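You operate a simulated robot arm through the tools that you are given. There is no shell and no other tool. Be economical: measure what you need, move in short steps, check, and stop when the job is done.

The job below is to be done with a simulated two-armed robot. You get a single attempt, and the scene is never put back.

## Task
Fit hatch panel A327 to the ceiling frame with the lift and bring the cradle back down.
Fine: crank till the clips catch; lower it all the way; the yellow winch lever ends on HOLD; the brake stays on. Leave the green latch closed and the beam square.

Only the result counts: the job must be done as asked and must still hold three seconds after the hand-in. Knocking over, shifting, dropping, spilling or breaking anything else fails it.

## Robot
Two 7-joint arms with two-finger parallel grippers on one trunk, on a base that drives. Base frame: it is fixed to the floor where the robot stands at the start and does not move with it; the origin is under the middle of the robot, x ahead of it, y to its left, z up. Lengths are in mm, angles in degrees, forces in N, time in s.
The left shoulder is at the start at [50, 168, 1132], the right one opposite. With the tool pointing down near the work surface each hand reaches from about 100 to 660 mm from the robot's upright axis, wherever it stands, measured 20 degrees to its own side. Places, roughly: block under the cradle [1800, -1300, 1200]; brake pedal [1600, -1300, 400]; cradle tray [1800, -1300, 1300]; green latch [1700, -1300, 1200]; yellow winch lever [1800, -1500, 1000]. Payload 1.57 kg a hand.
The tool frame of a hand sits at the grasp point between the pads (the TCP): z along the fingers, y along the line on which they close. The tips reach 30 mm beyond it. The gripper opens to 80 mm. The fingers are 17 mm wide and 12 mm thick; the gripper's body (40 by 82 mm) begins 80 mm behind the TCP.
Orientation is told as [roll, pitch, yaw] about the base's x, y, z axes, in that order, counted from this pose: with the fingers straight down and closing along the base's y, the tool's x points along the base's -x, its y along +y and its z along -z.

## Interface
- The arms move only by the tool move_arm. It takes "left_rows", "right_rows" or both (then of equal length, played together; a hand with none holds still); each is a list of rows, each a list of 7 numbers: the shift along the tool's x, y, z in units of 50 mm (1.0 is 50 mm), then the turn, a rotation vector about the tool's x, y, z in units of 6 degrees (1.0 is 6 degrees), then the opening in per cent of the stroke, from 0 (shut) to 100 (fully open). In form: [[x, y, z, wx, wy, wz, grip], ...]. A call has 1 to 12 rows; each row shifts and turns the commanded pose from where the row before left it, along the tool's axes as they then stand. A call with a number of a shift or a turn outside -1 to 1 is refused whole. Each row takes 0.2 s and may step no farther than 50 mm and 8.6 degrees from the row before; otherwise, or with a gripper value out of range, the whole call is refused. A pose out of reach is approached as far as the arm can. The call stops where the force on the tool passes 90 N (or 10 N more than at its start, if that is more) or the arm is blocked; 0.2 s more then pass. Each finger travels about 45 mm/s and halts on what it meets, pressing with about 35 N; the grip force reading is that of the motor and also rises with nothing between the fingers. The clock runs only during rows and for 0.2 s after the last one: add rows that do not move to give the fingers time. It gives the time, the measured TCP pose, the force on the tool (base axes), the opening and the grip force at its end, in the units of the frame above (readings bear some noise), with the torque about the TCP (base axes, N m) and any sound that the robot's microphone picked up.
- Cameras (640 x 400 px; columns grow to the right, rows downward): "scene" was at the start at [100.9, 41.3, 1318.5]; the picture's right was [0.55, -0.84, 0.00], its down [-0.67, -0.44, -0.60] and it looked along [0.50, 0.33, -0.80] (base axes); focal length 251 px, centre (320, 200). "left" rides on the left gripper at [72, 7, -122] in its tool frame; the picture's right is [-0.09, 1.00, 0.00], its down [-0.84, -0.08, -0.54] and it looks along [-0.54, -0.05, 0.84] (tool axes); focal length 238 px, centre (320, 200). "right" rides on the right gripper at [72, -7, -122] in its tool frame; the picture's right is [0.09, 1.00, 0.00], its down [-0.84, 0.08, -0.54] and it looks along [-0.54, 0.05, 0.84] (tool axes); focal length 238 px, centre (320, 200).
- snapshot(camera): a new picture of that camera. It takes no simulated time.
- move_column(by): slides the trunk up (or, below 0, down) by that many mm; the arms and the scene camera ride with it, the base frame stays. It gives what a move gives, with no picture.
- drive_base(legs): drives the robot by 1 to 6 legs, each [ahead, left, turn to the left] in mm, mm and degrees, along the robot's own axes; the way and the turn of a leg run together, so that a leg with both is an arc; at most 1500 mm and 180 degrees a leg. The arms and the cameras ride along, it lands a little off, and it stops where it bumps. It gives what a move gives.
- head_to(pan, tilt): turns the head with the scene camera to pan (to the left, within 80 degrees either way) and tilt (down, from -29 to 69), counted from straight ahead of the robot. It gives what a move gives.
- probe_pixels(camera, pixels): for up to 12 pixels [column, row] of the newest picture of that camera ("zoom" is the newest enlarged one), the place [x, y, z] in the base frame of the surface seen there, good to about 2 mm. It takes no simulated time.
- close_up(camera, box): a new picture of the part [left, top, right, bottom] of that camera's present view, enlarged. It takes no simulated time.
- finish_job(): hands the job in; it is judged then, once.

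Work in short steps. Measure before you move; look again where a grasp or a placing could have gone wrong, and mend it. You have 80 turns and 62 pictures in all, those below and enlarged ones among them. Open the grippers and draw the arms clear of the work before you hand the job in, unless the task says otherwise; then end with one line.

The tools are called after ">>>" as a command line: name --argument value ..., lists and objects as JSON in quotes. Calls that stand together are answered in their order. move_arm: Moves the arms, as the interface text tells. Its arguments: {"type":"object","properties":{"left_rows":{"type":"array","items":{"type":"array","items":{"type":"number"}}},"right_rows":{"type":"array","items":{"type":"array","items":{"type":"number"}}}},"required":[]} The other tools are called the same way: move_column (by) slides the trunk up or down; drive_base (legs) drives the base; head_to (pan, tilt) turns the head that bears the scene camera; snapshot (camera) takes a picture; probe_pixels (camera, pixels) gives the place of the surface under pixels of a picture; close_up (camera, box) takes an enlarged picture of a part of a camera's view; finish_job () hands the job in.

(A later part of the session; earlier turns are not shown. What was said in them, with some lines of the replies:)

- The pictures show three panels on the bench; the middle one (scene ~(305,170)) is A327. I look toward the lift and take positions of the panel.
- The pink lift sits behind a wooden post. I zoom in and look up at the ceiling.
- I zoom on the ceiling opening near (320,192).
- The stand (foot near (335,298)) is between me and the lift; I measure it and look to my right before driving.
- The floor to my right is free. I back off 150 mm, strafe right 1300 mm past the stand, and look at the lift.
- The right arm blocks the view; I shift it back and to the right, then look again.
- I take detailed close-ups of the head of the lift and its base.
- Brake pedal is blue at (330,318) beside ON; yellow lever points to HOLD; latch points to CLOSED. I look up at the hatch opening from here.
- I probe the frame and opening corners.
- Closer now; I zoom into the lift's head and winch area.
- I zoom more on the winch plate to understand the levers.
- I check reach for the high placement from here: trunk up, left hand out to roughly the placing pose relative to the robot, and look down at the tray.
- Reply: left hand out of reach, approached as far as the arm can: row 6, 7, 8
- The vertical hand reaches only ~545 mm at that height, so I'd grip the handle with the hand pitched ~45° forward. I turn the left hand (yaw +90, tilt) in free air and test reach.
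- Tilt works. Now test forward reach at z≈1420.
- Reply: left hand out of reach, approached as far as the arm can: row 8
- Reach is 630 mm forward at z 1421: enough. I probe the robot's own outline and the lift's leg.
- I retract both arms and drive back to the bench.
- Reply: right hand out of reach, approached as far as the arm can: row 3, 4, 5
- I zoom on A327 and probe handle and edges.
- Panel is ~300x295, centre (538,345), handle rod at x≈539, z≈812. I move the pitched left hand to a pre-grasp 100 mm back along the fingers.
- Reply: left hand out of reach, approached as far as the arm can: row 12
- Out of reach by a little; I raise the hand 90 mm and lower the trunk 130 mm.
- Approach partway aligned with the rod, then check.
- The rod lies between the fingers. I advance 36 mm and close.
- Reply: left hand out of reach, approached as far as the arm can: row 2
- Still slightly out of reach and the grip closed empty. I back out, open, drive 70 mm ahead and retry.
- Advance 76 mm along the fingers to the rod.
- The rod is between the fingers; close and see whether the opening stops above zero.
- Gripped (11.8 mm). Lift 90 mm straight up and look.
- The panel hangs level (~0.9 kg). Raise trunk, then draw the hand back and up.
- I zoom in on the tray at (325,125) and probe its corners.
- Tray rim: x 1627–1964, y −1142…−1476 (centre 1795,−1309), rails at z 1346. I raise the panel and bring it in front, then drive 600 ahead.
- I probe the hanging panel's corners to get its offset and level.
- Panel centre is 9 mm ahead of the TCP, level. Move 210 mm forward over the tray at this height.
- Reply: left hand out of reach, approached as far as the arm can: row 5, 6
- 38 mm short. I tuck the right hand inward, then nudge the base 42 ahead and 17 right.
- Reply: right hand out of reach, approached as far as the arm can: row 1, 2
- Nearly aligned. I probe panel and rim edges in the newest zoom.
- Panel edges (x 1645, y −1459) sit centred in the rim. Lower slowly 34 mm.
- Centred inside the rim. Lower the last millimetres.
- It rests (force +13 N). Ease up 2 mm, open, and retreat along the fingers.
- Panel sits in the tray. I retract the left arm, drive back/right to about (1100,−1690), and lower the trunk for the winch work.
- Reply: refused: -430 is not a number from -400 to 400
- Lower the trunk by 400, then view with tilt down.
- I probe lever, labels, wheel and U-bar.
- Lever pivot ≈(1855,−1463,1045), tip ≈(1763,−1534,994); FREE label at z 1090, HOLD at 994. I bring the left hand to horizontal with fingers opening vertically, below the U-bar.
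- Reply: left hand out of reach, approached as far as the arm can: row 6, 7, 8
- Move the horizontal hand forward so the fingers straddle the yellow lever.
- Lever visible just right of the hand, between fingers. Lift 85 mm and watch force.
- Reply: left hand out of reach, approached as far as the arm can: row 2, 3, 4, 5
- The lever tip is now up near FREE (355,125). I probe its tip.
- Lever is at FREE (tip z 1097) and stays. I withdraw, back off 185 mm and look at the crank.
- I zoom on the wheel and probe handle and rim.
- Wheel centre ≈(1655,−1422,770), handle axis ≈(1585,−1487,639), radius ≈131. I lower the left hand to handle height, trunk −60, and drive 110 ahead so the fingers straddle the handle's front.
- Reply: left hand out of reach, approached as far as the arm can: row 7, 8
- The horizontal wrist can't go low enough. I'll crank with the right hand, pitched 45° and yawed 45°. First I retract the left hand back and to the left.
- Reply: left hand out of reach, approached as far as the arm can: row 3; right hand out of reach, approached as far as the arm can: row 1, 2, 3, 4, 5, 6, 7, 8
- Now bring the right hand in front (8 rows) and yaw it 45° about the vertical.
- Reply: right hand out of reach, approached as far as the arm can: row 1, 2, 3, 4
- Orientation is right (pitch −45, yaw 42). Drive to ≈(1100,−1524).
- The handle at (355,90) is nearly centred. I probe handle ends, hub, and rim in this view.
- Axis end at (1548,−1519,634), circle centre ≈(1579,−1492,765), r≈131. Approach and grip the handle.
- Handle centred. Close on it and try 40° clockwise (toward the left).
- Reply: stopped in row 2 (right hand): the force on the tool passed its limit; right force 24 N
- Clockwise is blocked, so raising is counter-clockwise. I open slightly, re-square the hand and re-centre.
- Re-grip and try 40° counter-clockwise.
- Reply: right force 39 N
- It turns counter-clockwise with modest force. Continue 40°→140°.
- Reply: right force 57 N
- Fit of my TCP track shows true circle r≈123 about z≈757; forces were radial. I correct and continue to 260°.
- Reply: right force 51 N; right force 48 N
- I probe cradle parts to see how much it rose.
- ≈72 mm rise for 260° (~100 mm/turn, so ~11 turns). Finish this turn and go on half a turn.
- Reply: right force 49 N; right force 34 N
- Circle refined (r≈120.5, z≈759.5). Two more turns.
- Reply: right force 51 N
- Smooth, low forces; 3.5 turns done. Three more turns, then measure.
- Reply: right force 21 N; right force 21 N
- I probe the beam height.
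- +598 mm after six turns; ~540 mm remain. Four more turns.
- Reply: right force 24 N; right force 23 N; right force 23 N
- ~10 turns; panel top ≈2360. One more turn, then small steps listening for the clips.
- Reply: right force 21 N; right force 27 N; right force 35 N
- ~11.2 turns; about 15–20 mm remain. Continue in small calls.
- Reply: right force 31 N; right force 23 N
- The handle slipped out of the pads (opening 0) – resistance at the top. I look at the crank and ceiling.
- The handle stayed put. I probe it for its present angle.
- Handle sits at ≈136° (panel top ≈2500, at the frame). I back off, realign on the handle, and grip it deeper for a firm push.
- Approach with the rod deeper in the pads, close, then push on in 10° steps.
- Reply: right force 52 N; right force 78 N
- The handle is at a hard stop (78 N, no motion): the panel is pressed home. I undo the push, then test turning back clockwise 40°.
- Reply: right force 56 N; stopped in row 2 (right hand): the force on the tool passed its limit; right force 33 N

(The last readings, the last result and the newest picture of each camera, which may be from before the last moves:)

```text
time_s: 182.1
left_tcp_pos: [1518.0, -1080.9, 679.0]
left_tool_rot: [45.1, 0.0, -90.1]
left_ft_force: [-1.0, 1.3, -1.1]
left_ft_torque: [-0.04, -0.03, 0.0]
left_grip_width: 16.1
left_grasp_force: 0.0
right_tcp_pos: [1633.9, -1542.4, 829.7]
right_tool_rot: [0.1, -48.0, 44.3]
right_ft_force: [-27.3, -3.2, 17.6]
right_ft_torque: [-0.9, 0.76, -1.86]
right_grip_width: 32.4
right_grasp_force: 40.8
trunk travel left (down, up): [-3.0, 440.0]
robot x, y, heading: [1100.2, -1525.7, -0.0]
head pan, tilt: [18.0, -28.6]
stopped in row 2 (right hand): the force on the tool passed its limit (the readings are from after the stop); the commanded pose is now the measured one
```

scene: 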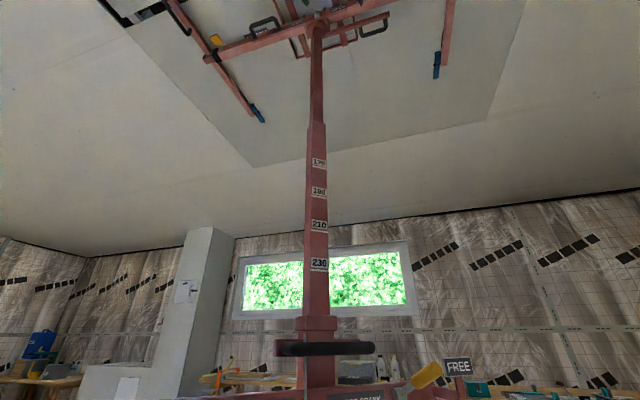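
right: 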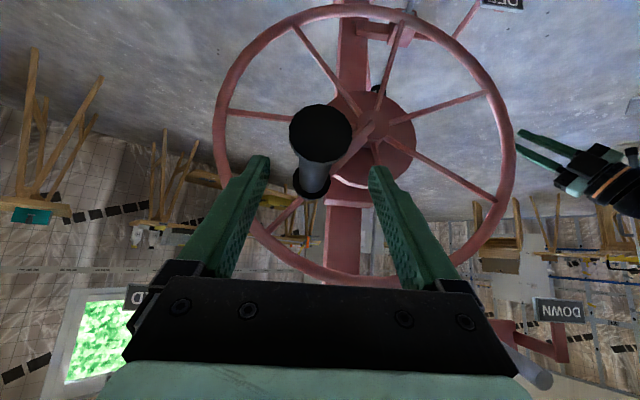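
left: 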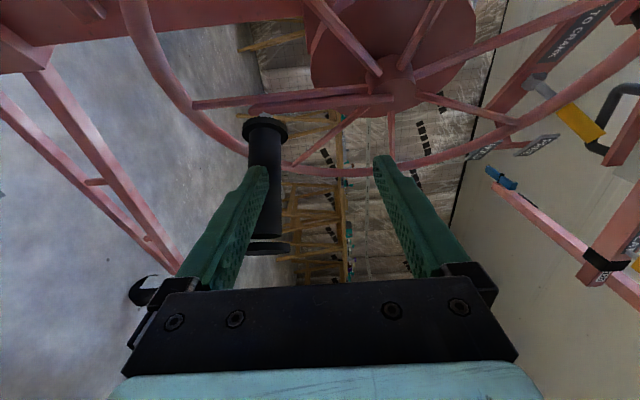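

Clockwise is ratcheted, so lowering needs the grey DOWN lever. I release the handle and withdraw; then probe the grey lever from the latest right picture.

>>> probe_pixels --camera "right" --pixels '[[540, 379], [525, 365], [510, 352], [560, 312], [520, 335]]'

>>> move_arm --right_rows '[[0, 0, 0, 0, 0, 0, 60], [0, 0, 0, 0, 0, 0, 85], [0, 0, -0.6, 0, 0, 0, 85], [0, 0, -0.9, 0, 0, 0, 85], [0, 0, -0.9, 0, 0, 0, 85], [0, 0, -0.6, 0, 0, 0, 85]]'

>>> drive_base --legs '[[-480, 0, 0]]'

>>> head_to --pan 10 --tilt -25

>>> snapshot --camera "scene"

```text
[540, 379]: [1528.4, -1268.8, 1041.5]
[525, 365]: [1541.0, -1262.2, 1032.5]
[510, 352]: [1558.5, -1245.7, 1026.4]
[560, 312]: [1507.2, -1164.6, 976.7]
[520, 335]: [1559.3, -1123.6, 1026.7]
```

```text
time_s: 183.4
left_tcp_pos: [1521.9, -1080.3, 679.0]
left_tool_rot: [44.9, 0.0, -89.9]
left_ft_force: [0.2, -0.1, 0.0]
left_ft_torque: [0.01, 0.01, 0.0]
left_grip_width: 16.3
left_grasp_force: 0.1
right_tcp_pos: [1560.2, -1621.8, 925.2]
right_tool_rot: [0.2, -47.5, 44.0]
right_ft_force: [0.3, -0.3, 0.2]
right_ft_torque: [-0.01, -0.02, -0.05]
right_grip_width: 67.8
right_grasp_force: 0.0
trunk travel left (down, up): [-3.0, 440.0]
robot x, y, heading: [1099.9, -1523.7, 0.0]
head pan, tilt: [18.0, -28.6]
```

```text
time_s: 186.3
left_tcp_pos: [1043.4, -1081.0, 677.7]
left_tool_rot: [44.9, 0.1, -90.0]
left_ft_force: [0.7, 0.4, -0.7]
left_ft_torque: [0.0, -0.01, 0.0]
left_grip_width: 16.1
left_grasp_force: 0.1
right_tcp_pos: [1082.6, -1621.3, 926.3]
right_tool_rot: [0.2, -47.7, 43.9]
right_ft_force: [0.1, -0.5, -0.4]
right_ft_torque: [-0.01, 0.02, 0.0]
right_grip_width: 67.8
right_grasp_force: 0.0
trunk travel left (down, up): [-3.0, 440.0]
robot x, y, heading: [621.9, -1524.7, -0.1]
head pan, tilt: [18.0, -28.6]
```

```text
time_s: 187.0
left_tcp_pos: [1042.8, -1080.9, 678.7]
left_tool_rot: [44.8, -0.1, -89.9]
left_ft_force: [0.0, -0.4, 0.0]
left_ft_torque: [0.0, 0.0, 0.01]
left_grip_width: 15.9
left_grasp_force: 0.0
right_tcp_pos: [1081.9, -1621.9, 925.3]
right_tool_rot: [0.2, -47.6, 43.9]
right_ft_force: [0.1, -0.2, 0.2]
right_ft_torque: [0.0, -0.08, -0.02]
right_grip_width: 68.0
right_grasp_force: 0.1
trunk travel left (down, up): [-3.0, 440.0]
robot x, y, heading: [619.7, -1525.2, 0.1]
head pan, tilt: [10.0, -25.0]
```

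```text
5 pictures are left
```

scene: 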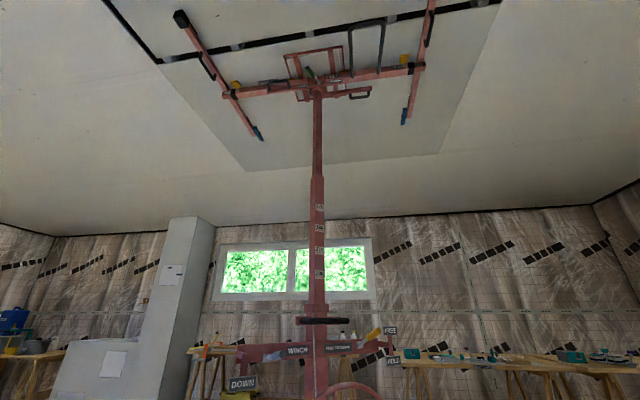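

Probe the tray rim and panel height in this view.

>>> probe_pixels --camera "scene" --pixels '[[285, 56], [318, 50], [344, 47], [318, 65], [300, 62], [310, 54], [340, 66], [230, 93]]'

```text
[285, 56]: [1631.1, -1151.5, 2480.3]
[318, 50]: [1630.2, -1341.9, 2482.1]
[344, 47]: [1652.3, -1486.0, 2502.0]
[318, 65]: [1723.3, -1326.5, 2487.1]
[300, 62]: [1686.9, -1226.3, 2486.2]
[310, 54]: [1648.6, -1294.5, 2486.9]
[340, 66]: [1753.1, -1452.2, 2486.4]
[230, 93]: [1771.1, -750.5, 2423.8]
```

Panel underside is at 2486.5, i.e. top flush with the frame (2502). Now the grey lever (tip ≈(1528,−1269,1042)): raise trunk 200, bring the closed left hand above it.

>>> move_column --by 200

>>> move_arm --left_rows '[[-0.6, 0.457, -0.457, 0, 0, 0, 0], [-0.67, 0.457, -0.457, 0, 0, 0, 0], [-0.67, 0.457, -0.457, 0, 0, 0, 0], [-0.67, 0.457, -0.457, 0, 0, 0, 0], [-0.67, 0.457, -0.457, 0, 0, 0, 0], [-0.67, 0.457, -0.457, 0, 0, 0, 0], [-0.73, 0.457, -0.457, 0, 0, 0, 0]]' --right_rows '[[0, -0.5, -0.4, 0, 0, 0, 85], [0, -0.6, -0.4, 0, 0, 0, 85], [0, -0.6, -0.4, 0, 0, 0, 85], [0, -0.6, -0.4, 0, 0, 0, 85], [0, 0, 0, 0, 0, 0, 85], [0, 0, 0, 0, 0, 0, 85], [0, 0, 0, 0, 0, 0, 85]]'

>>> drive_base --legs '[[390, 57, 0]]'

```text
time_s: 189.2
left_tcp_pos: [1042.6, -1080.3, 877.1]
left_tool_rot: [44.8, 0.0, -90.0]
left_ft_force: [0.0, -0.1, 0.0]
left_ft_torque: [0.01, -0.02, 0.03]
left_grip_width: 16.0
left_grasp_force: 0.0
right_tcp_pos: [1082.2, -1621.0, 1126.4]
right_tool_rot: [0.2, -47.5, 43.8]
right_ft_force: [-0.9, -0.1, 0.8]
right_ft_torque: [-0.01, -0.02, 0.02]
right_grip_width: 68.1
right_grasp_force: 0.1
trunk travel left (down, up): [-203.0, 240.0]
robot x, y, heading: [618.6, -1522.2, -0.0]
head pan, tilt: [10.0, -25.0]
```

```text
time_s: 190.8
left_tcp_pos: [1044.8, -1307.2, 1099.2]
left_tool_rot: [44.7, -0.1, -89.9]
left_ft_force: [0.5, -0.2, 0.1]
left_ft_torque: [-0.01, -0.03, -0.02]
left_grip_width: 0.0
left_grasp_force: 21.5
left hand out of reach, approached as far as the arm can: row 2
right_tcp_pos: [1110.1, -1714.0, 1165.3]
right_tool_rot: [0.2, -47.6, 44.0]
right_ft_force: [-0.1, 0.5, -0.3]
right_ft_torque: [0.04, -0.03, -0.02]
right_grip_width: 67.9
right_grasp_force: 0.1
right hand out of reach, approached as far as the arm can: row 4
trunk travel left (down, up): [-203.0, 240.0]
robot x, y, heading: [624.5, -1523.4, -0.1]
head pan, tilt: [10.0, -25.0]
```

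```text
time_s: 193.2
left_tcp_pos: [1437.2, -1249.7, 1099.1]
left_tool_rot: [44.7, 0.0, -89.8]
left_ft_force: [0.0, -0.3, -0.3]
left_ft_torque: [0.0, -0.02, 0.03]
left_grip_width: 0.0
left_grasp_force: 21.7
right_tcp_pos: [1501.9, -1656.0, 1165.0]
right_tool_rot: [0.2, -47.7, 44.0]
right_ft_force: [-0.8, -0.4, -0.3]
right_ft_torque: [0.0, 0.02, 0.01]
right_grip_width: 68.2
right_grasp_force: 0.1
trunk travel left (down, up): [-203.0, 240.0]
robot x, y, heading: [1013.4, -1468.2, 0.2]
head pan, tilt: [10.0, -25.0]
```

The right hand is where the U-bar will come down; I pull it back while the left goes over the grey lever.

>>> move_arm --right_rows '[[0.6, 0.61, -0.3, 0, 0, 0, 50], [0.6, 0.61, -0.3, 0, 0, 0, 50], [0.6, 0.61, -0.3, 0, 0, 0, 50], [0.6, 0.61, -0.3, 0, 0, 0, 50], [0.5, 0.5, -0.3, 0, 0, 0, 50]]' --left_rows '[[-0.05, 0.3, 0.3, 0, 0, 0, 0], [-0.05, 0.5, 0.5, 0, 0, 0, 0], [-0.06, 0.4, 0.4, 0, 0, 0, 0], [0, 0.1, -0.1, 0, 0, 0, 0], [0, 0, 0, 0, 0, 0, 0]]'

>>> head_to --pan 15 --tilt 12

>>> snapshot --camera "scene"

```text
time_s: 194.4
left_tcp_pos: [1520.8, -1258.4, 1105.0]
left_tool_rot: [44.9, 0.1, -89.9]
left_ft_force: [-0.1, -0.1, -0.2]
left_ft_torque: [0.0, -0.01, -0.01]
left_grip_width: 0.0
left_grasp_force: 21.2
right_tcp_pos: [1288.4, -1657.2, 1110.0]
right_tool_rot: [0.2, -47.5, 44.0]
right_ft_force: [-0.6, -0.5, 1.0]
right_ft_torque: [-0.02, 0.0, -0.01]
right_grip_width: 40.1
right_grasp_force: 0.0
trunk travel left (down, up): [-203.0, 240.0]
robot x, y, heading: [1013.0, -1465.7, 0.0]
head pan, tilt: [10.0, -25.0]
```

```text
time_s: 195.5
left_tcp_pos: [1520.8, -1258.1, 1105.1]
left_tool_rot: [44.8, 0.0, -89.9]
left_ft_force: [0.5, 0.2, -0.6]
left_ft_torque: [-0.01, -0.02, -0.01]
left_grip_width: 0.3
left_grasp_force: 21.8
right_tcp_pos: [1288.3, -1655.5, 1111.7]
right_tool_rot: [0.2, -47.6, 44.0]
right_ft_force: [-1.1, 0.0, 0.6]
right_ft_torque: [0.0, 0.01, 0.01]
right_grip_width: 40.1
right_grasp_force: 0.1
trunk travel left (down, up): [-203.0, 240.0]
robot x, y, heading: [1013.2, -1469.1, 0.2]
head pan, tilt: [15.0, 12.0]
```

```text
4 pictures are left
5 turns are left
```

scene: 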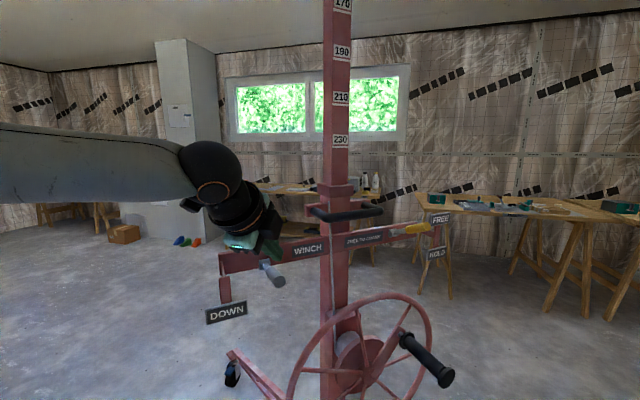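

The closed fingertips are just above the grey lever. I press it down and hold, then look.

>>> move_arm --left_rows '[[0, -0.35, 0.35, 0, 0, 0, 0], [0, -0.35, 0.35, 0, 0, 0, 0], [0, -0.35, 0.35, 0, 0, 0, 0], [0, -0.35, 0.35, 0, 0, 0, 0], [0, -0.3, 0.3, 0, 0, 0, 0]]'

>>> move_arm --left_rows '[[0, 0, 0, 0, 0, 0, 0], [0, 0, 0, 0, 0, 0, 0], [0, 0, 0, 0, 0, 0, 0], [0, 0, 0, 0, 0, 0, 0], [0, 0, 0, 0, 0, 0, 0], [0, 0, 0, 0, 0, 0, 0], [0, 0, 0, 0, 0, 0, 0], [0, 0, 0, 0, 0, 0, 0], [0, 0, 0, 0, 0, 0, 0], [0, 0, 0, 0, 0, 0, 0], [0, 0, 0, 0, 0, 0, 0], [0, 0, 0, 0, 0, 0, 0]]'

>>> move_arm --left_rows '[[0, 0, 0, 0, 0, 0, 0], [0, 0, 0, 0, 0, 0, 0], [0, 0, 0, 0, 0, 0, 0], [0, 0, 0, 0, 0, 0, 0], [0, 0, 0, 0, 0, 0, 0], [0, 0, 0, 0, 0, 0, 0], [0, 0, 0, 0, 0, 0, 0], [0, 0, 0, 0, 0, 0, 0], [0, 0, 0, 0, 0, 0, 0], [0, 0, 0, 0, 0, 0, 0], [0, 0, 0, 0, 0, 0, 0], [0, 0, 0, 0, 0, 0, 0]]'

>>> move_arm --left_rows '[[0, 0, 0, 0, 0, 0, 0], [0, 0, 0, 0, 0, 0, 0], [0, 0, 0, 0, 0, 0, 0], [0, 0, 0, 0, 0, 0, 0], [0, 0, 0, 0, 0, 0, 0], [0, 0, 0, 0, 0, 0, 0], [0, 0, 0, 0, 0, 0, 0], [0, 0, 0, 0, 0, 0, 0], [0, 0, 0, 0, 0, 0, 0], [0, 0, 0, 0, 0, 0, 0], [0, 0, 0, 0, 0, 0, 0], [0, 0, 0, 0, 0, 0, 0]]'

>>> move_arm --left_rows '[[0, 0, 0, 0, 0, 0, 0], [0, 0, 0, 0, 0, 0, 0], [0, 0, 0, 0, 0, 0, 0], [0, 0, 0, 0, 0, 0, 0], [0, 0, 0, 0, 0, 0, 0], [0, 0, 0, 0, 0, 0, 0], [0, 0, 0, 0, 0, 0, 0], [0, 0, 0, 0, 0, 0, 0], [0, 0, 0, 0, 0, 0, 0], [0, 0, 0, 0, 0, 0, 0], [0, 0, 0, 0, 0, 0, 0], [0, 0, 0, 0, 0, 0, 0]]'

>>> snapshot --camera "scene"

>>> probe_pixels --camera "scene" --pixels '[[340, 140], [340, 97], [345, 50], [272, 280], [276, 300], [425, 229], [330, 20]]'

```text
time_s: 196.7
left_tcp_pos: [1520.9, -1255.1, 995.5]
left_tool_rot: [46.0, 0.0, -89.9]
left_ft_force: [-9.0, 10.0, 35.0]
left_ft_torque: [0.46, -0.24, 0.21]
left_grip_width: 0.0
left_grasp_force: 21.6
right_tcp_pos: [1285.6, -1655.9, 1113.7]
right_tool_rot: [-0.1, -47.6, 44.2]
right_ft_force: [-0.6, -0.6, -0.6]
right_ft_torque: [0.01, 0.02, 0.02]
right_grip_width: 40.0
right_grasp_force: 0.0
trunk travel left (down, up): [-203.0, 240.0]
robot x, y, heading: [1015.5, -1467.9, 0.2]
head pan, tilt: [15.0, 12.0]
```

```text
time_s: 199.3
left_tcp_pos: [1520.3, -1256.7, 993.7]
left_tool_rot: [45.9, 0.0, -90.0]
left_ft_force: [-13.5, 9.9, 39.6]
left_ft_torque: [0.51, -0.18, 0.2]
left_grip_width: 0.0
left_grasp_force: 21.7
right_tcp_pos: [1284.3, -1656.6, 1112.4]
right_tool_rot: [-0.1, -47.9, 44.3]
right_ft_force: [0.9, -0.2, 0.4]
right_ft_torque: [-0.01, -0.04, -0.01]
right_grip_width: 39.9
right_grasp_force: 0.0
trunk travel left (down, up): [-203.0, 240.0]
robot x, y, heading: [1015.0, -1468.9, 0.2]
head pan, tilt: [15.0, 12.0]
```

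```text
time_s: 201.9
left_tcp_pos: [1519.3, -1258.8, 992.7]
left_tool_rot: [45.6, 0.0, -89.9]
left_ft_force: [-15.6, 6.4, 37.8]
left_ft_torque: [0.41, -0.14, 0.2]
left_grip_width: 0.0
left_grasp_force: 20.8
right_tcp_pos: [1284.7, -1656.4, 1111.7]
right_tool_rot: [-0.2, -47.9, 44.2]
right_ft_force: [0.2, -0.3, 0.0]
right_ft_torque: [0.04, 0.03, -0.03]
right_grip_width: 39.9
right_grasp_force: 0.1
trunk travel left (down, up): [-203.0, 240.0]
robot x, y, heading: [1014.8, -1465.4, 0.0]
head pan, tilt: [15.0, 12.0]
```

```text
time_s: 204.5
left_tcp_pos: [1519.4, -1259.1, 993.2]
left_tool_rot: [45.6, 0.0, -90.0]
left_ft_force: [-17.0, 5.7, 37.3]
left_ft_torque: [0.35, -0.02, 0.17]
left_grip_width: 0.0
left_grasp_force: 21.0
right_tcp_pos: [1284.1, -1658.0, 1111.7]
right_tool_rot: [-0.2, -47.7, 44.2]
right_ft_force: [0.0, 0.2, 0.0]
right_ft_torque: [0.01, 0.02, 0.02]
right_grip_width: 39.4
right_grasp_force: 0.2
trunk travel left (down, up): [-203.0, 240.0]
robot x, y, heading: [1015.9, -1465.6, -0.0]
head pan, tilt: [15.0, 12.0]
```

```text
time_s: 207.1
left_tcp_pos: [1517.6, -1257.8, 992.9]
left_tool_rot: [45.6, 0.1, -90.1]
left_ft_force: [-17.6, 4.2, 35.8]
left_ft_torque: [0.32, -0.01, 0.15]
left_grip_width: 0.0
left_grasp_force: 21.8
right_tcp_pos: [1284.8, -1657.3, 1110.8]
right_tool_rot: [0.0, -47.8, 44.2]
right_ft_force: [-1.7, -0.8, -0.2]
right_ft_torque: [0.0, -0.01, -0.04]
right_grip_width: 40.0
right_grasp_force: 0.2
trunk travel left (down, up): [-203.0, 240.0]
robot x, y, heading: [1010.7, -1469.3, 0.0]
head pan, tilt: [15.0, 12.0]
```

```text
3 pictures are left
```

scene: 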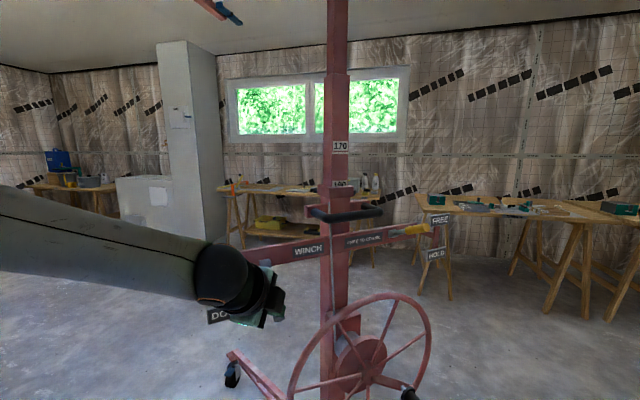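

```text
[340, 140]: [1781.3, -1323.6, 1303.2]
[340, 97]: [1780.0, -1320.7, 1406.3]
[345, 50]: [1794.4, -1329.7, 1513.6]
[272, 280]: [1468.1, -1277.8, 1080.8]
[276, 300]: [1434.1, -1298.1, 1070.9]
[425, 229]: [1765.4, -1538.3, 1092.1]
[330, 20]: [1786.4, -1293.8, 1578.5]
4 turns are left
```

Cradle has come down about half (~55 mm/s). I keep holding until it is surely at the bottom, then release, retract, lower the trunk and reposition for the yellow lever.

>>> move_arm --left_rows '[[0, -0.03, 0.03, 0, 0, 0, 0], [0, 0, 0, 0, 0, 0, 0], [0, 0, 0, 0, 0, 0, 0], [0, 0, 0, 0, 0, 0, 0], [0, 0, 0, 0, 0, 0, 0], [0, 0, 0, 0, 0, 0, 0], [0, 0, 0, 0, 0, 0, 0], [0, 0, 0, 0, 0, 0, 0], [0, 0, 0, 0, 0, 0, 0], [0, 0, 0, 0, 0, 0, 0], [0, 0, 0, 0, 0, 0, 0], [0, 0, 0, 0, 0, 0, 0]]'

>>> move_arm --left_rows '[[0, 0, 0, 0, 0, 0, 0], [0, 0, 0, 0, 0, 0, 0], [0, 0, 0, 0, 0, 0, 0], [0, 0, 0, 0, 0, 0, 0], [0, 0, 0, 0, 0, 0, 0], [0, 0, 0, 0, 0, 0, 0], [0, 0, 0, 0, 0, 0, 0], [0, 0, 0, 0, 0, 0, 0], [0, 0, 0, 0, 0, 0, 0], [0, 0, 0, 0, 0, 0, 0], [0, 0, 0, 0, 0, 0, 0], [0, 0, 0, 0, 0, 0, 0]]'

>>> move_arm --left_rows '[[0, 0, 0, 0, 0, 0, 0], [0, 0, 0, 0, 0, 0, 0], [0, 0, 0, 0, 0, 0, 0], [0, 0, 0, 0, 0, 0, 0], [0, 0, 0, 0, 0, 0, 0], [0, 0, 0, 0, 0, 0, 0], [0, 0, 0, 0, 0, 0, 0], [0, 0, 0, 0, 0, 0, 0], [0, 0, 0, 0, 0, 0, 0], [0, 0, 0, 0, 0, 0, 0], [0, 0, 0, 0, 0, 0, 0], [0, 0, 0, 0, 0, 0, 0]]'

>>> move_arm --left_rows '[[0, 0, 0, 0, 0, 0, 0], [0, 0, 0, 0, 0, 0, 0], [0, 0, 0, 0, 0, 0, 0], [0, 0, 0, 0, 0, 0, 0], [0, 0, 0, 0, 0, 0, 0], [0, 0, 0, 0, 0, 0, 0], [0, 0, 0, 0, 0, 0, 0], [0, 0, 0, 0, 0, 0, 0], [0, 0, 0, 0, 0, 0, 0], [0, 0, 0, 0, 0, 0, 0], [0, 0, 0, 0, 0, 0, 0], [0, 0, 0, 0, 0, 0, 0]]'

>>> move_arm --left_rows '[[0, 0, 0, 0, 0, 0, 0], [0, 0, 0, 0, 0, 0, 0], [0, 0, 0, 0, 0, 0, 0], [0, 0, 0, 0, 0, 0, 0], [0, 0, 0, 0, 0, 0, 0], [0, 0, 0, 0, 0, 0, 0], [0, 0, 0, 0, 0, 0, 0], [0, 0, 0, 0, 0, 0, 0], [0, 0, 0, 0, 0, 0, 0], [0, 0, 0, 0, 0, 0, 0], [0, 0, 0, 0, 0, 0, 0], [0, 0, 0, 0, 0, 0, 0]]'

>>> move_arm --left_rows '[[0, 0, 0, 0, 0, 0, 0], [0, 0, 0, 0, 0, 0, 0], [0, 0, 0, 0, 0, 0, 0], [0, 0, 0, 0, 0, 0, 0], [0, 0, 0, 0, 0, 0, 0], [0, 0, 0, 0, 0, 0, 0], [0, 0, 0, 0, 0, 0, 0], [0, 0, 0, 0, 0, 0, 0], [0, 0, 0, 0, 0, 0, 0], [0, 0, 0, 0, 0, 0, 0], [0, 0, 0, 0, 0, 0, 0], [0, 0, 0, 0, 0, 0, 0]]'

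>>> move_arm --left_rows '[[0, 0, 0, 0, 0, 0, 0], [0, 0, 0, 0, 0, 0, 0], [0, 0, 0, 0, 0, 0, 0], [0, 0, 0, 0, 0, 0, 0], [0, 0, 0, 0, 0, 0, 0], [0, 0, 0, 0, 0, 0, 0], [0, 0, 0, 0, 0, 0, 0], [0, 0, 0, 0, 0, 0, 0], [0, 0, 0, 0, 0, 0, 0], [0, 0, 0, 0, 0, 0, 0], [0, 0, 0, 0, 0, 0, 0], [0, 0, 0, 0, 0, 0, 0]]'

>>> move_arm --left_rows '[[0, 0.5, -0.5, 0, 0, 0, 0], [0, 0.55, -0.55, 0, 0, 0, 0], [0, 0.55, -0.55, 0, 0, 0, 0], [0, -0.7, -0.7, 0, 0, 0, 0], [0, -0.7, -0.7, 0, 0, 0, 40], [0, -0.7, -0.7, 0, 0, 0, 80]]'

>>> move_column --by -140

>>> drive_base --legs '[[0, -221, 0], [112, 0, 0]]'

>>> head_to --pan 15 --tilt 5

>>> snapshot --camera "scene"

>>> probe_pixels --camera "scene" --pixels '[[320, 240], [327, 225], [335, 230], [280, 100], [300, 160], [405, 160], [240, 170], [265, 110], [270, 60], [340, 240]]'

```text
time_s: 209.7
left_tcp_pos: [1517.7, -1258.4, 991.5]
left_tool_rot: [45.8, 0.0, -90.0]
left_ft_force: [-21.6, 6.4, 41.4]
left_ft_torque: [0.4, 0.04, 0.14]
left_grip_width: 0.0
left_grasp_force: 21.5
right_tcp_pos: [1282.7, -1656.8, 1110.7]
right_tool_rot: [-0.1, -48.0, 44.2]
right_ft_force: [-0.3, -0.4, -0.2]
right_ft_torque: [0.0, -0.02, 0.01]
right_grip_width: 40.2
right_grasp_force: 0.0
trunk travel left (down, up): [-203.0, 240.0]
robot x, y, heading: [1012.2, -1469.1, 0.3]
head pan, tilt: [15.0, 12.0]
```

```text
time_s: 212.3
left_tcp_pos: [1515.8, -1260.1, 990.7]
left_tool_rot: [45.8, 0.1, -90.1]
left_ft_force: [-22.6, 4.0, 40.7]
left_ft_torque: [0.3, 0.04, 0.17]
left_grip_width: 0.2
left_grasp_force: 21.6
right_tcp_pos: [1283.6, -1656.7, 1111.9]
right_tool_rot: [0.0, -47.9, 44.2]
right_ft_force: [0.2, -0.2, -0.1]
right_ft_torque: [-0.01, -0.01, -0.01]
right_grip_width: 40.0
right_grasp_force: 0.0
trunk travel left (down, up): [-203.0, 240.0]
robot x, y, heading: [1015.7, -1468.1, 0.1]
head pan, tilt: [15.0, 12.0]
```

```text
time_s: 214.9
left_tcp_pos: [1517.7, -1260.5, 991.9]
left_tool_rot: [45.7, -0.1, -90.1]
left_ft_force: [-26.2, 0.7, 37.9]
left_ft_torque: [0.24, 0.18, 0.15]
left_grip_width: 0.0
left_grasp_force: 21.2
right_tcp_pos: [1283.7, -1657.4, 1112.4]
right_tool_rot: [-0.1, -47.9, 44.2]
right_ft_force: [-0.4, 0.0, -0.2]
right_ft_torque: [0.01, 0.0, 0.03]
right_grip_width: 40.5
right_grasp_force: 0.0
trunk travel left (down, up): [-203.0, 240.0]
robot x, y, heading: [1017.3, -1468.5, 0.0]
head pan, tilt: [15.0, 12.0]
```

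```text
time_s: 217.5
left_tcp_pos: [1515.8, -1259.3, 991.0]
left_tool_rot: [45.7, 0.0, -90.0]
left_ft_force: [-26.7, 1.4, 36.8]
left_ft_torque: [0.26, 0.24, 0.16]
left_grip_width: 0.1
left_grasp_force: 21.4
right_tcp_pos: [1283.1, -1657.6, 1111.8]
right_tool_rot: [-0.1, -47.9, 44.1]
right_ft_force: [-0.5, -0.3, -0.5]
right_ft_torque: [0.02, 0.0, 0.01]
right_grip_width: 40.2
right_grasp_force: 0.0
trunk travel left (down, up): [-203.0, 240.0]
robot x, y, heading: [1013.6, -1466.3, 0.2]
head pan, tilt: [15.0, 12.0]
```

```text
time_s: 220.1
left_tcp_pos: [1516.8, -1260.6, 991.0]
left_tool_rot: [45.5, 0.0, -90.1]
left_ft_force: [-28.5, 0.0, 36.4]
left_ft_torque: [0.19, 0.28, 0.17]
left_grip_width: 0.0
left_grasp_force: 21.5
right_tcp_pos: [1282.7, -1657.6, 1112.0]
right_tool_rot: [-0.1, -47.9, 44.2]
right_ft_force: [-0.6, 0.1, -0.3]
right_ft_torque: [0.03, -0.03, -0.02]
right_grip_width: 40.0
right_grasp_force: 0.1
trunk travel left (down, up): [-203.0, 240.0]
robot x, y, heading: [1012.8, -1465.7, 0.1]
head pan, tilt: [15.0, 12.0]
```

```text
time_s: 222.7
left_tcp_pos: [1517.4, -1258.3, 991.1]
left_tool_rot: [45.6, 0.0, -90.1]
left_ft_force: [-28.8, -1.1, 34.2]
left_ft_torque: [0.17, 0.28, 0.13]
left_grip_width: 0.1
left_grasp_force: 21.7
right_tcp_pos: [1283.7, -1657.8, 1111.8]
right_tool_rot: [-0.1, -47.9, 44.2]
right_ft_force: [-0.4, 0.7, 0.1]
right_ft_torque: [-0.01, -0.01, 0.03]
right_grip_width: 40.1
right_grasp_force: 0.1
trunk travel left (down, up): [-203.0, 240.0]
robot x, y, heading: [1012.1, -1469.2, -0.0]
head pan, tilt: [15.0, 12.0]
```

```text
time_s: 225.3
left_tcp_pos: [1515.8, -1260.3, 990.3]
left_tool_rot: [45.6, 0.0, -90.0]
left_ft_force: [-29.4, -0.5, 34.3]
left_ft_torque: [0.17, 0.32, 0.13]
left_grip_width: 0.1
left_grasp_force: 20.7
right_tcp_pos: [1283.6, -1657.8, 1111.6]
right_tool_rot: [-0.1, -47.8, 44.3]
right_ft_force: [-0.5, -0.7, -0.3]
right_ft_torque: [-0.04, -0.01, 0.01]
right_grip_width: 40.2
right_grasp_force: 0.1
trunk travel left (down, up): [-203.0, 240.0]
robot x, y, heading: [1015.5, -1466.2, -0.5]
head pan, tilt: [15.0, 12.0]
```

```text
time_s: 226.7
left_tcp_pos: [1372.9, -1257.6, 1095.8]
left_tool_rot: [44.7, 0.0, -89.9]
left_ft_force: [-0.4, 0.8, 0.2]
left_ft_torque: [0.01, -0.04, -0.03]
left_grip_width: 47.9
left_grasp_force: 0.0
right_tcp_pos: [1287.7, -1656.8, 1110.1]
right_tool_rot: [0.2, -47.6, 44.0]
right_ft_force: [-0.2, 0.0, 0.2]
right_ft_torque: [-0.02, -0.01, -0.01]
right_grip_width: 40.2
right_grasp_force: 0.0
trunk travel left (down, up): [-203.0, 240.0]
robot x, y, heading: [1013.6, -1465.7, 0.0]
head pan, tilt: [15.0, 12.0]
```

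```text
time_s: 228.3
left_tcp_pos: [1372.9, -1256.8, 956.2]
left_tool_rot: [44.8, 0.0, -90.0]
left_ft_force: [0.1, -0.4, 0.9]
left_ft_torque: [0.0, -0.07, -0.01]
left_grip_width: 64.0
left_grasp_force: 0.0
right_tcp_pos: [1287.7, -1656.7, 970.4]
right_tool_rot: [0.2, -47.6, 44.1]
right_ft_force: [0.3, 0.2, 1.1]
right_ft_torque: [0.01, 0.0, -0.01]
right_grip_width: 40.0
right_grasp_force: 0.1
trunk travel left (down, up): [-63.0, 380.0]
robot x, y, heading: [1009.9, -1468.3, 0.2]
head pan, tilt: [15.0, 12.0]
```

```text
time_s: 230.8
left_tcp_pos: [1484.3, -1478.4, 956.1]
left_tool_rot: [44.8, 0.0, -89.8]
left_ft_force: [-0.5, 0.3, -0.5]
left_ft_torque: [-0.02, -0.04, -0.02]
left_grip_width: 64.0
left_grasp_force: 0.1
right_tcp_pos: [1400.7, -1877.1, 971.5]
right_tool_rot: [0.2, -47.6, 44.2]
right_ft_force: [0.3, 0.1, 0.3]
right_ft_torque: [-0.01, 0.0, 0.0]
right_grip_width: 39.7
right_grasp_force: 0.0
trunk travel left (down, up): [-63.0, 380.0]
robot x, y, heading: [1125.4, -1690.0, 0.1]
head pan, tilt: [15.0, 12.0]
```

```text
time_s: 231.5
left_tcp_pos: [1482.3, -1476.7, 956.9]
left_tool_rot: [44.8, 0.1, -89.8]
left_ft_force: [-1.1, 0.4, 0.2]
left_ft_torque: [-0.01, -0.03, 0.01]
left_grip_width: 63.9
left_grasp_force: 0.2
right_tcp_pos: [1400.8, -1877.6, 969.8]
right_tool_rot: [0.1, -47.5, 44.2]
right_ft_force: [0.9, 0.2, -0.2]
right_ft_torque: [0.02, -0.02, 0.02]
right_grip_width: 39.9
right_grasp_force: 0.0
trunk travel left (down, up): [-63.0, 380.0]
robot x, y, heading: [1122.1, -1687.0, 0.2]
head pan, tilt: [15.0, 5.0]
```

```text
2 pictures are left
```

scene: 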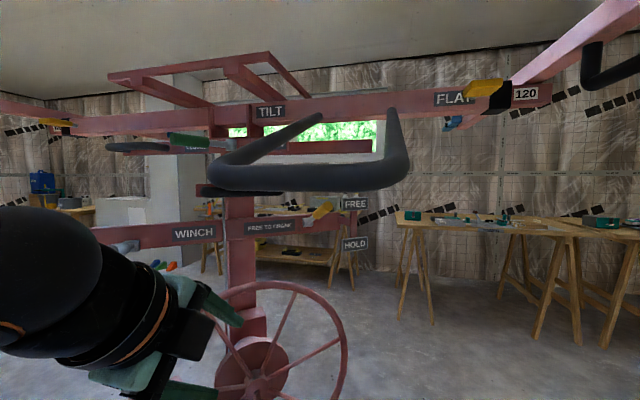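

```text
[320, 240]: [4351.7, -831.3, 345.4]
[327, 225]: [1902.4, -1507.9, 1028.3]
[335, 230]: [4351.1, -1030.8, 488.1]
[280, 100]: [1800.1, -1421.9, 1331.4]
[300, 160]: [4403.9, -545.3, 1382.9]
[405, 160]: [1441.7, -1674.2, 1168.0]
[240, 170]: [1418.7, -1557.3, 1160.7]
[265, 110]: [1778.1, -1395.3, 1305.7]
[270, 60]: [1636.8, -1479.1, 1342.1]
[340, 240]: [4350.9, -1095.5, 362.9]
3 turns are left
```

The tray is empty and back down (U-bar at its original height), so the panel stayed up. Now I straddle the yellow lever with the horizontal left hand and push it down to HOLD.

>>> move_arm --left_rows '[[0, 0.48, 0.48, 0, 0, 0, 80], [0, 0.48, 0.48, 0, 0, 0, 80], [0, 0.48, -0.48, 0, 0, 0, 80], [0, 0.48, -0.48, 0, 0, 0, 80]]'

>>> move_arm --left_rows '[[0, 0, 0, -1, 0, 0, 80], [0, 0, 0, -1, 0, 0, 80], [0, 0, 0, -1, 0, 0, 80], [0, 0, 0, -1, 0, 0, 80], [0, 0, 0, -1, 0, 0, 80], [0, 0, 0, -1, 0, 0, 80], [0, 0, 0, -1, 0, 0, 80], [0, 0, 0, -0.5, 0, 0, 80]]'

>>> move_arm --left_rows '[[-0.25, 0.35, 0.5, 0, 0, 0, 80], [-0.25, 0.35, 0.8, 0, 0, 0, 80], [-0.26, 0.36, 0.88, 0, 0, 0, 80], [0, 0, 0.9, 0, 0, 0, 80], [0, 0, 0.9, 0, 0, 0, 80], [0, 0, 0.8, 0, 0, 0, 80]]'

>>> move_arm --left_rows '[[0, 0, 0, 0, 0, 0, 50], [0, 0, 0, 0, 0, 0, 50], [0, -0.35, 0, 0, 0, 0, 50], [0, -0.4, 0, 0, 0, 0, 50], [0, -0.4, 0, 0, 0, 0, 50], [0, -0.4, 0, 0, 0, 0, 50], [0, 0, 0, 0, 0, 0, 50]]'

>>> close_up --camera "scene" --box '[220, 150, 420, 275]'

>>> probe_pixels --camera "zoom" --pixels '[[330, 230], [340, 260], [350, 280], [335, 200], [350, 300], [320, 260]]'

```text
time_s: 232.5
left_tcp_pos: [1550.5, -1478.2, 1026.4]
left_tool_rot: [44.8, 0.1, -89.9]
left_ft_force: [0.5, 0.5, 0.4]
left_ft_torque: [0.03, -0.01, 0.0]
left_grip_width: 63.8
left_grasp_force: 0.1
right_tcp_pos: [1400.7, -1876.9, 969.0]
right_tool_rot: [0.2, -47.6, 44.0]
right_ft_force: [-0.1, -0.3, -0.1]
right_ft_torque: [0.02, 0.03, 0.02]
right_grip_width: 40.1
right_grasp_force: 0.0
trunk travel left (down, up): [-63.0, 380.0]
robot x, y, heading: [1122.0, -1684.1, -0.3]
head pan, tilt: [15.0, 5.0]
```

```text
time_s: 234.3
left_tcp_pos: [1555.5, -1478.3, 1026.9]
left_tool_rot: [89.9, 0.0, -89.7]
left_ft_force: [0.2, -0.3, 0.8]
left_ft_torque: [-0.02, -0.02, 0.01]
left_grip_width: 64.1
left_grasp_force: 0.1
left hand out of reach, approached as far as the arm can: row 8
right_tcp_pos: [1399.8, -1877.7, 971.0]
right_tool_rot: [0.2, -47.6, 44.0]
right_ft_force: [-0.1, 0.1, -0.1]
right_ft_torque: [-0.02, 0.04, -0.02]
right_grip_width: 40.0
right_grasp_force: 0.0
trunk travel left (down, up): [-63.0, 380.0]
robot x, y, heading: [1120.6, -1687.0, 0.4]
head pan, tilt: [15.0, 5.0]
```

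```text
time_s: 235.7
left_tcp_pos: [1796.5, -1514.6, 1079.4]
left_tool_rot: [89.7, 0.0, -89.7]
left_ft_force: [-0.4, -0.3, 0.3]
left_ft_torque: [-0.01, 0.04, 0.03]
left_grip_width: 63.8
left_grasp_force: 0.0
right_tcp_pos: [1400.7, -1876.7, 969.9]
right_tool_rot: [0.2, -47.5, 44.2]
right_ft_force: [0.4, 0.5, -1.0]
right_ft_torque: [-0.01, 0.0, 0.03]
right_grip_width: 40.2
right_grasp_force: 0.1
trunk travel left (down, up): [-63.0, 380.0]
robot x, y, heading: [1126.9, -1688.1, -0.1]
head pan, tilt: [15.0, 5.0]
```

```text
time_s: 237.3
left_tcp_pos: [1794.5, -1515.2, 1002.5]
left_tool_rot: [89.9, 0.0, -89.9]
left_ft_force: [-0.1, 0.2, 1.4]
left_ft_torque: [0.0, 0.01, -0.04]
left_grip_width: 41.5
left_grasp_force: 0.4
right_tcp_pos: [1400.7, -1877.1, 970.3]
right_tool_rot: [0.2, -47.6, 44.1]
right_ft_force: [0.2, 0.5, -0.1]
right_ft_torque: [0.02, 0.03, -0.01]
right_grip_width: 39.9
right_grasp_force: 0.0
trunk travel left (down, up): [-63.0, 380.0]
robot x, y, heading: [1123.9, -1688.5, -0.2]
head pan, tilt: [15.0, 5.0]
```

```text
3.20 times, centred on (320, 212) of scene
```

zoom: 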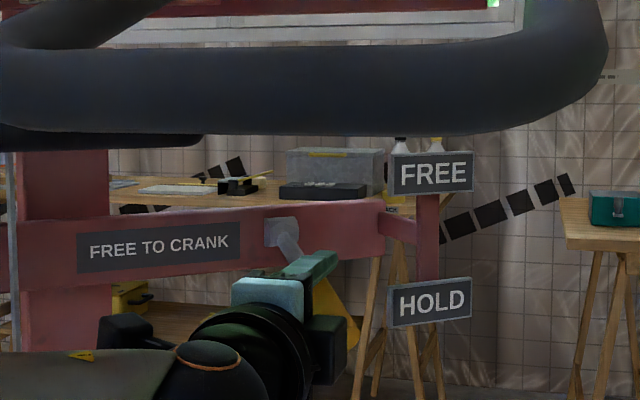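

```text
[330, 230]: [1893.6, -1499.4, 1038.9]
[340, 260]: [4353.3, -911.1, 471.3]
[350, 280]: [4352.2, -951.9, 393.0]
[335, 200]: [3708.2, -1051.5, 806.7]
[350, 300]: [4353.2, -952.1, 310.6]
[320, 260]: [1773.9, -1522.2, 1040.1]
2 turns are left
```

The yellow lever now points down at HOLD with no load. I open, withdraw straight back, drive clear, and take the last look.

>>> move_arm --left_rows '[[0, 0.05, 0, 0, 0, 0, 80], [0, 0, 0, 0, 0, 0, 80], [0, 0, -0.7, 0, 0, 0, 80], [0, 0, -0.9, 0, 0, 0, 80], [0, 0, -0.9, 0, 0, 0, 80], [0, 0, -0.9, 0, 0, 0, 80], [0, 0, -0.9, 0, 0, 0, 80]]'

>>> drive_base --legs '[[-450, 0, 0]]'

>>> head_to --pan 8 --tilt -20

>>> snapshot --camera "scene"

```text
time_s: 238.9
left_tcp_pos: [1579.2, -1515.8, 1006.5]
left_tool_rot: [89.8, 0.0, -89.8]
left_ft_force: [-0.6, -0.7, -0.7]
left_ft_torque: [-0.01, 0.0, 0.01]
left_grip_width: 64.1
left_grasp_force: 0.0
right_tcp_pos: [1400.6, -1877.2, 970.4]
right_tool_rot: [0.2, -47.5, 44.2]
right_ft_force: [0.1, 0.6, 0.4]
right_ft_torque: [-0.03, 0.07, 0.0]
right_grip_width: 39.9
right_grasp_force: 0.1
trunk travel left (down, up): [-63.0, 380.0]
robot x, y, heading: [1122.4, -1685.4, 0.5]
head pan, tilt: [15.0, 5.0]
```

```text
time_s: 241.8
left_tcp_pos: [1126.8, -1514.5, 1004.8]
left_tool_rot: [89.8, -0.1, -89.6]
left_ft_force: [0.0, 0.1, 0.1]
left_ft_torque: [0.01, 0.02, -0.02]
left_grip_width: 63.9
left_grasp_force: 0.1
right_tcp_pos: [949.4, -1873.5, 967.9]
right_tool_rot: [0.6, -47.1, 44.7]
right_ft_force: [-0.1, -0.7, -0.2]
right_ft_torque: [0.0, 0.01, -0.01]
right_grip_width: 39.9
right_grasp_force: 0.1
trunk travel left (down, up): [-63.0, 380.0]
robot x, y, heading: [672.3, -1687.5, 0.7]
head pan, tilt: [15.0, 5.0]
stopped in leg 1: the robot was blocked; the commanded pose is now the measured one
```

```text
time_s: 242.7
left_tcp_pos: [1125.3, -1514.4, 1005.2]
left_tool_rot: [89.9, 0.0, -89.5]
left_ft_force: [0.1, 0.5, -0.6]
left_ft_torque: [-0.02, -0.04, 0.0]
left_grip_width: 63.9
left_grasp_force: 0.0
right_tcp_pos: [950.5, -1873.2, 967.1]
right_tool_rot: [0.7, -47.0, 44.6]
right_ft_force: [0.3, 0.2, 0.0]
right_ft_torque: [0.02, -0.02, -0.02]
right_grip_width: 40.1
right_grasp_force: 0.1
trunk travel left (down, up): [-63.0, 380.0]
robot x, y, heading: [672.0, -1691.6, 0.4]
head pan, tilt: [8.0, -20.0]
```

```text
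0 pictures are left
1 turns are left
```

scene: 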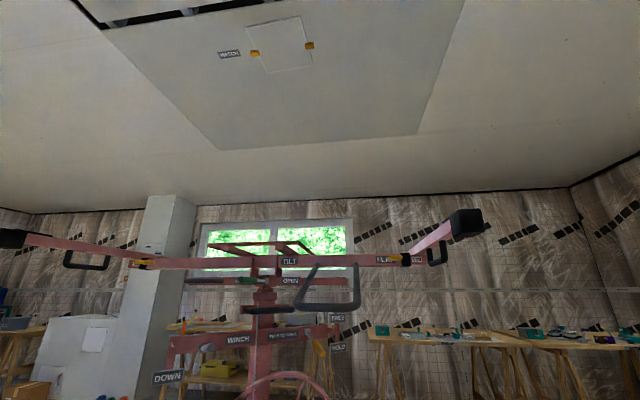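

The panel is clipped in the frame, the cradle is down and the lever is on HOLD. The base was blocked at the end of the drive back, so I ease ahead 40 mm to break any contact and hand in.

>>> drive_base --legs '[[40, 0, 0]]'

>>> finish_job

```text
time_s: 243.6
left_tcp_pos: [1165.4, -1513.9, 1005.0]
left_tool_rot: [89.9, 0.0, -89.5]
left_ft_force: [0.0, 0.0, 0.4]
left_ft_torque: [-0.01, -0.01, 0.01]
left_grip_width: 64.1
left_grasp_force: 0.0
right_tcp_pos: [989.0, -1874.4, 968.1]
right_tool_rot: [0.6, -47.0, 44.6]
right_ft_force: [-0.2, -1.1, 0.7]
right_ft_torque: [-0.02, -0.01, -0.02]
right_grip_width: 39.9
right_grasp_force: 0.0
trunk travel left (down, up): [-63.0, 380.0]
robot x, y, heading: [711.3, -1688.9, 0.5]
head pan, tilt: [8.0, -20.0]
```

```text
The job is handed in.
```

Panel A327 is clipped into the ceiling frame, the cradle is back down empty, the yellow lever is on HOLD, and I did not touch the brake, green latch or beam; however, the robot was blocked by something unseen at the end of its last drive back, possibly a wooden stand, and I had no pictures left to check whether it moved.
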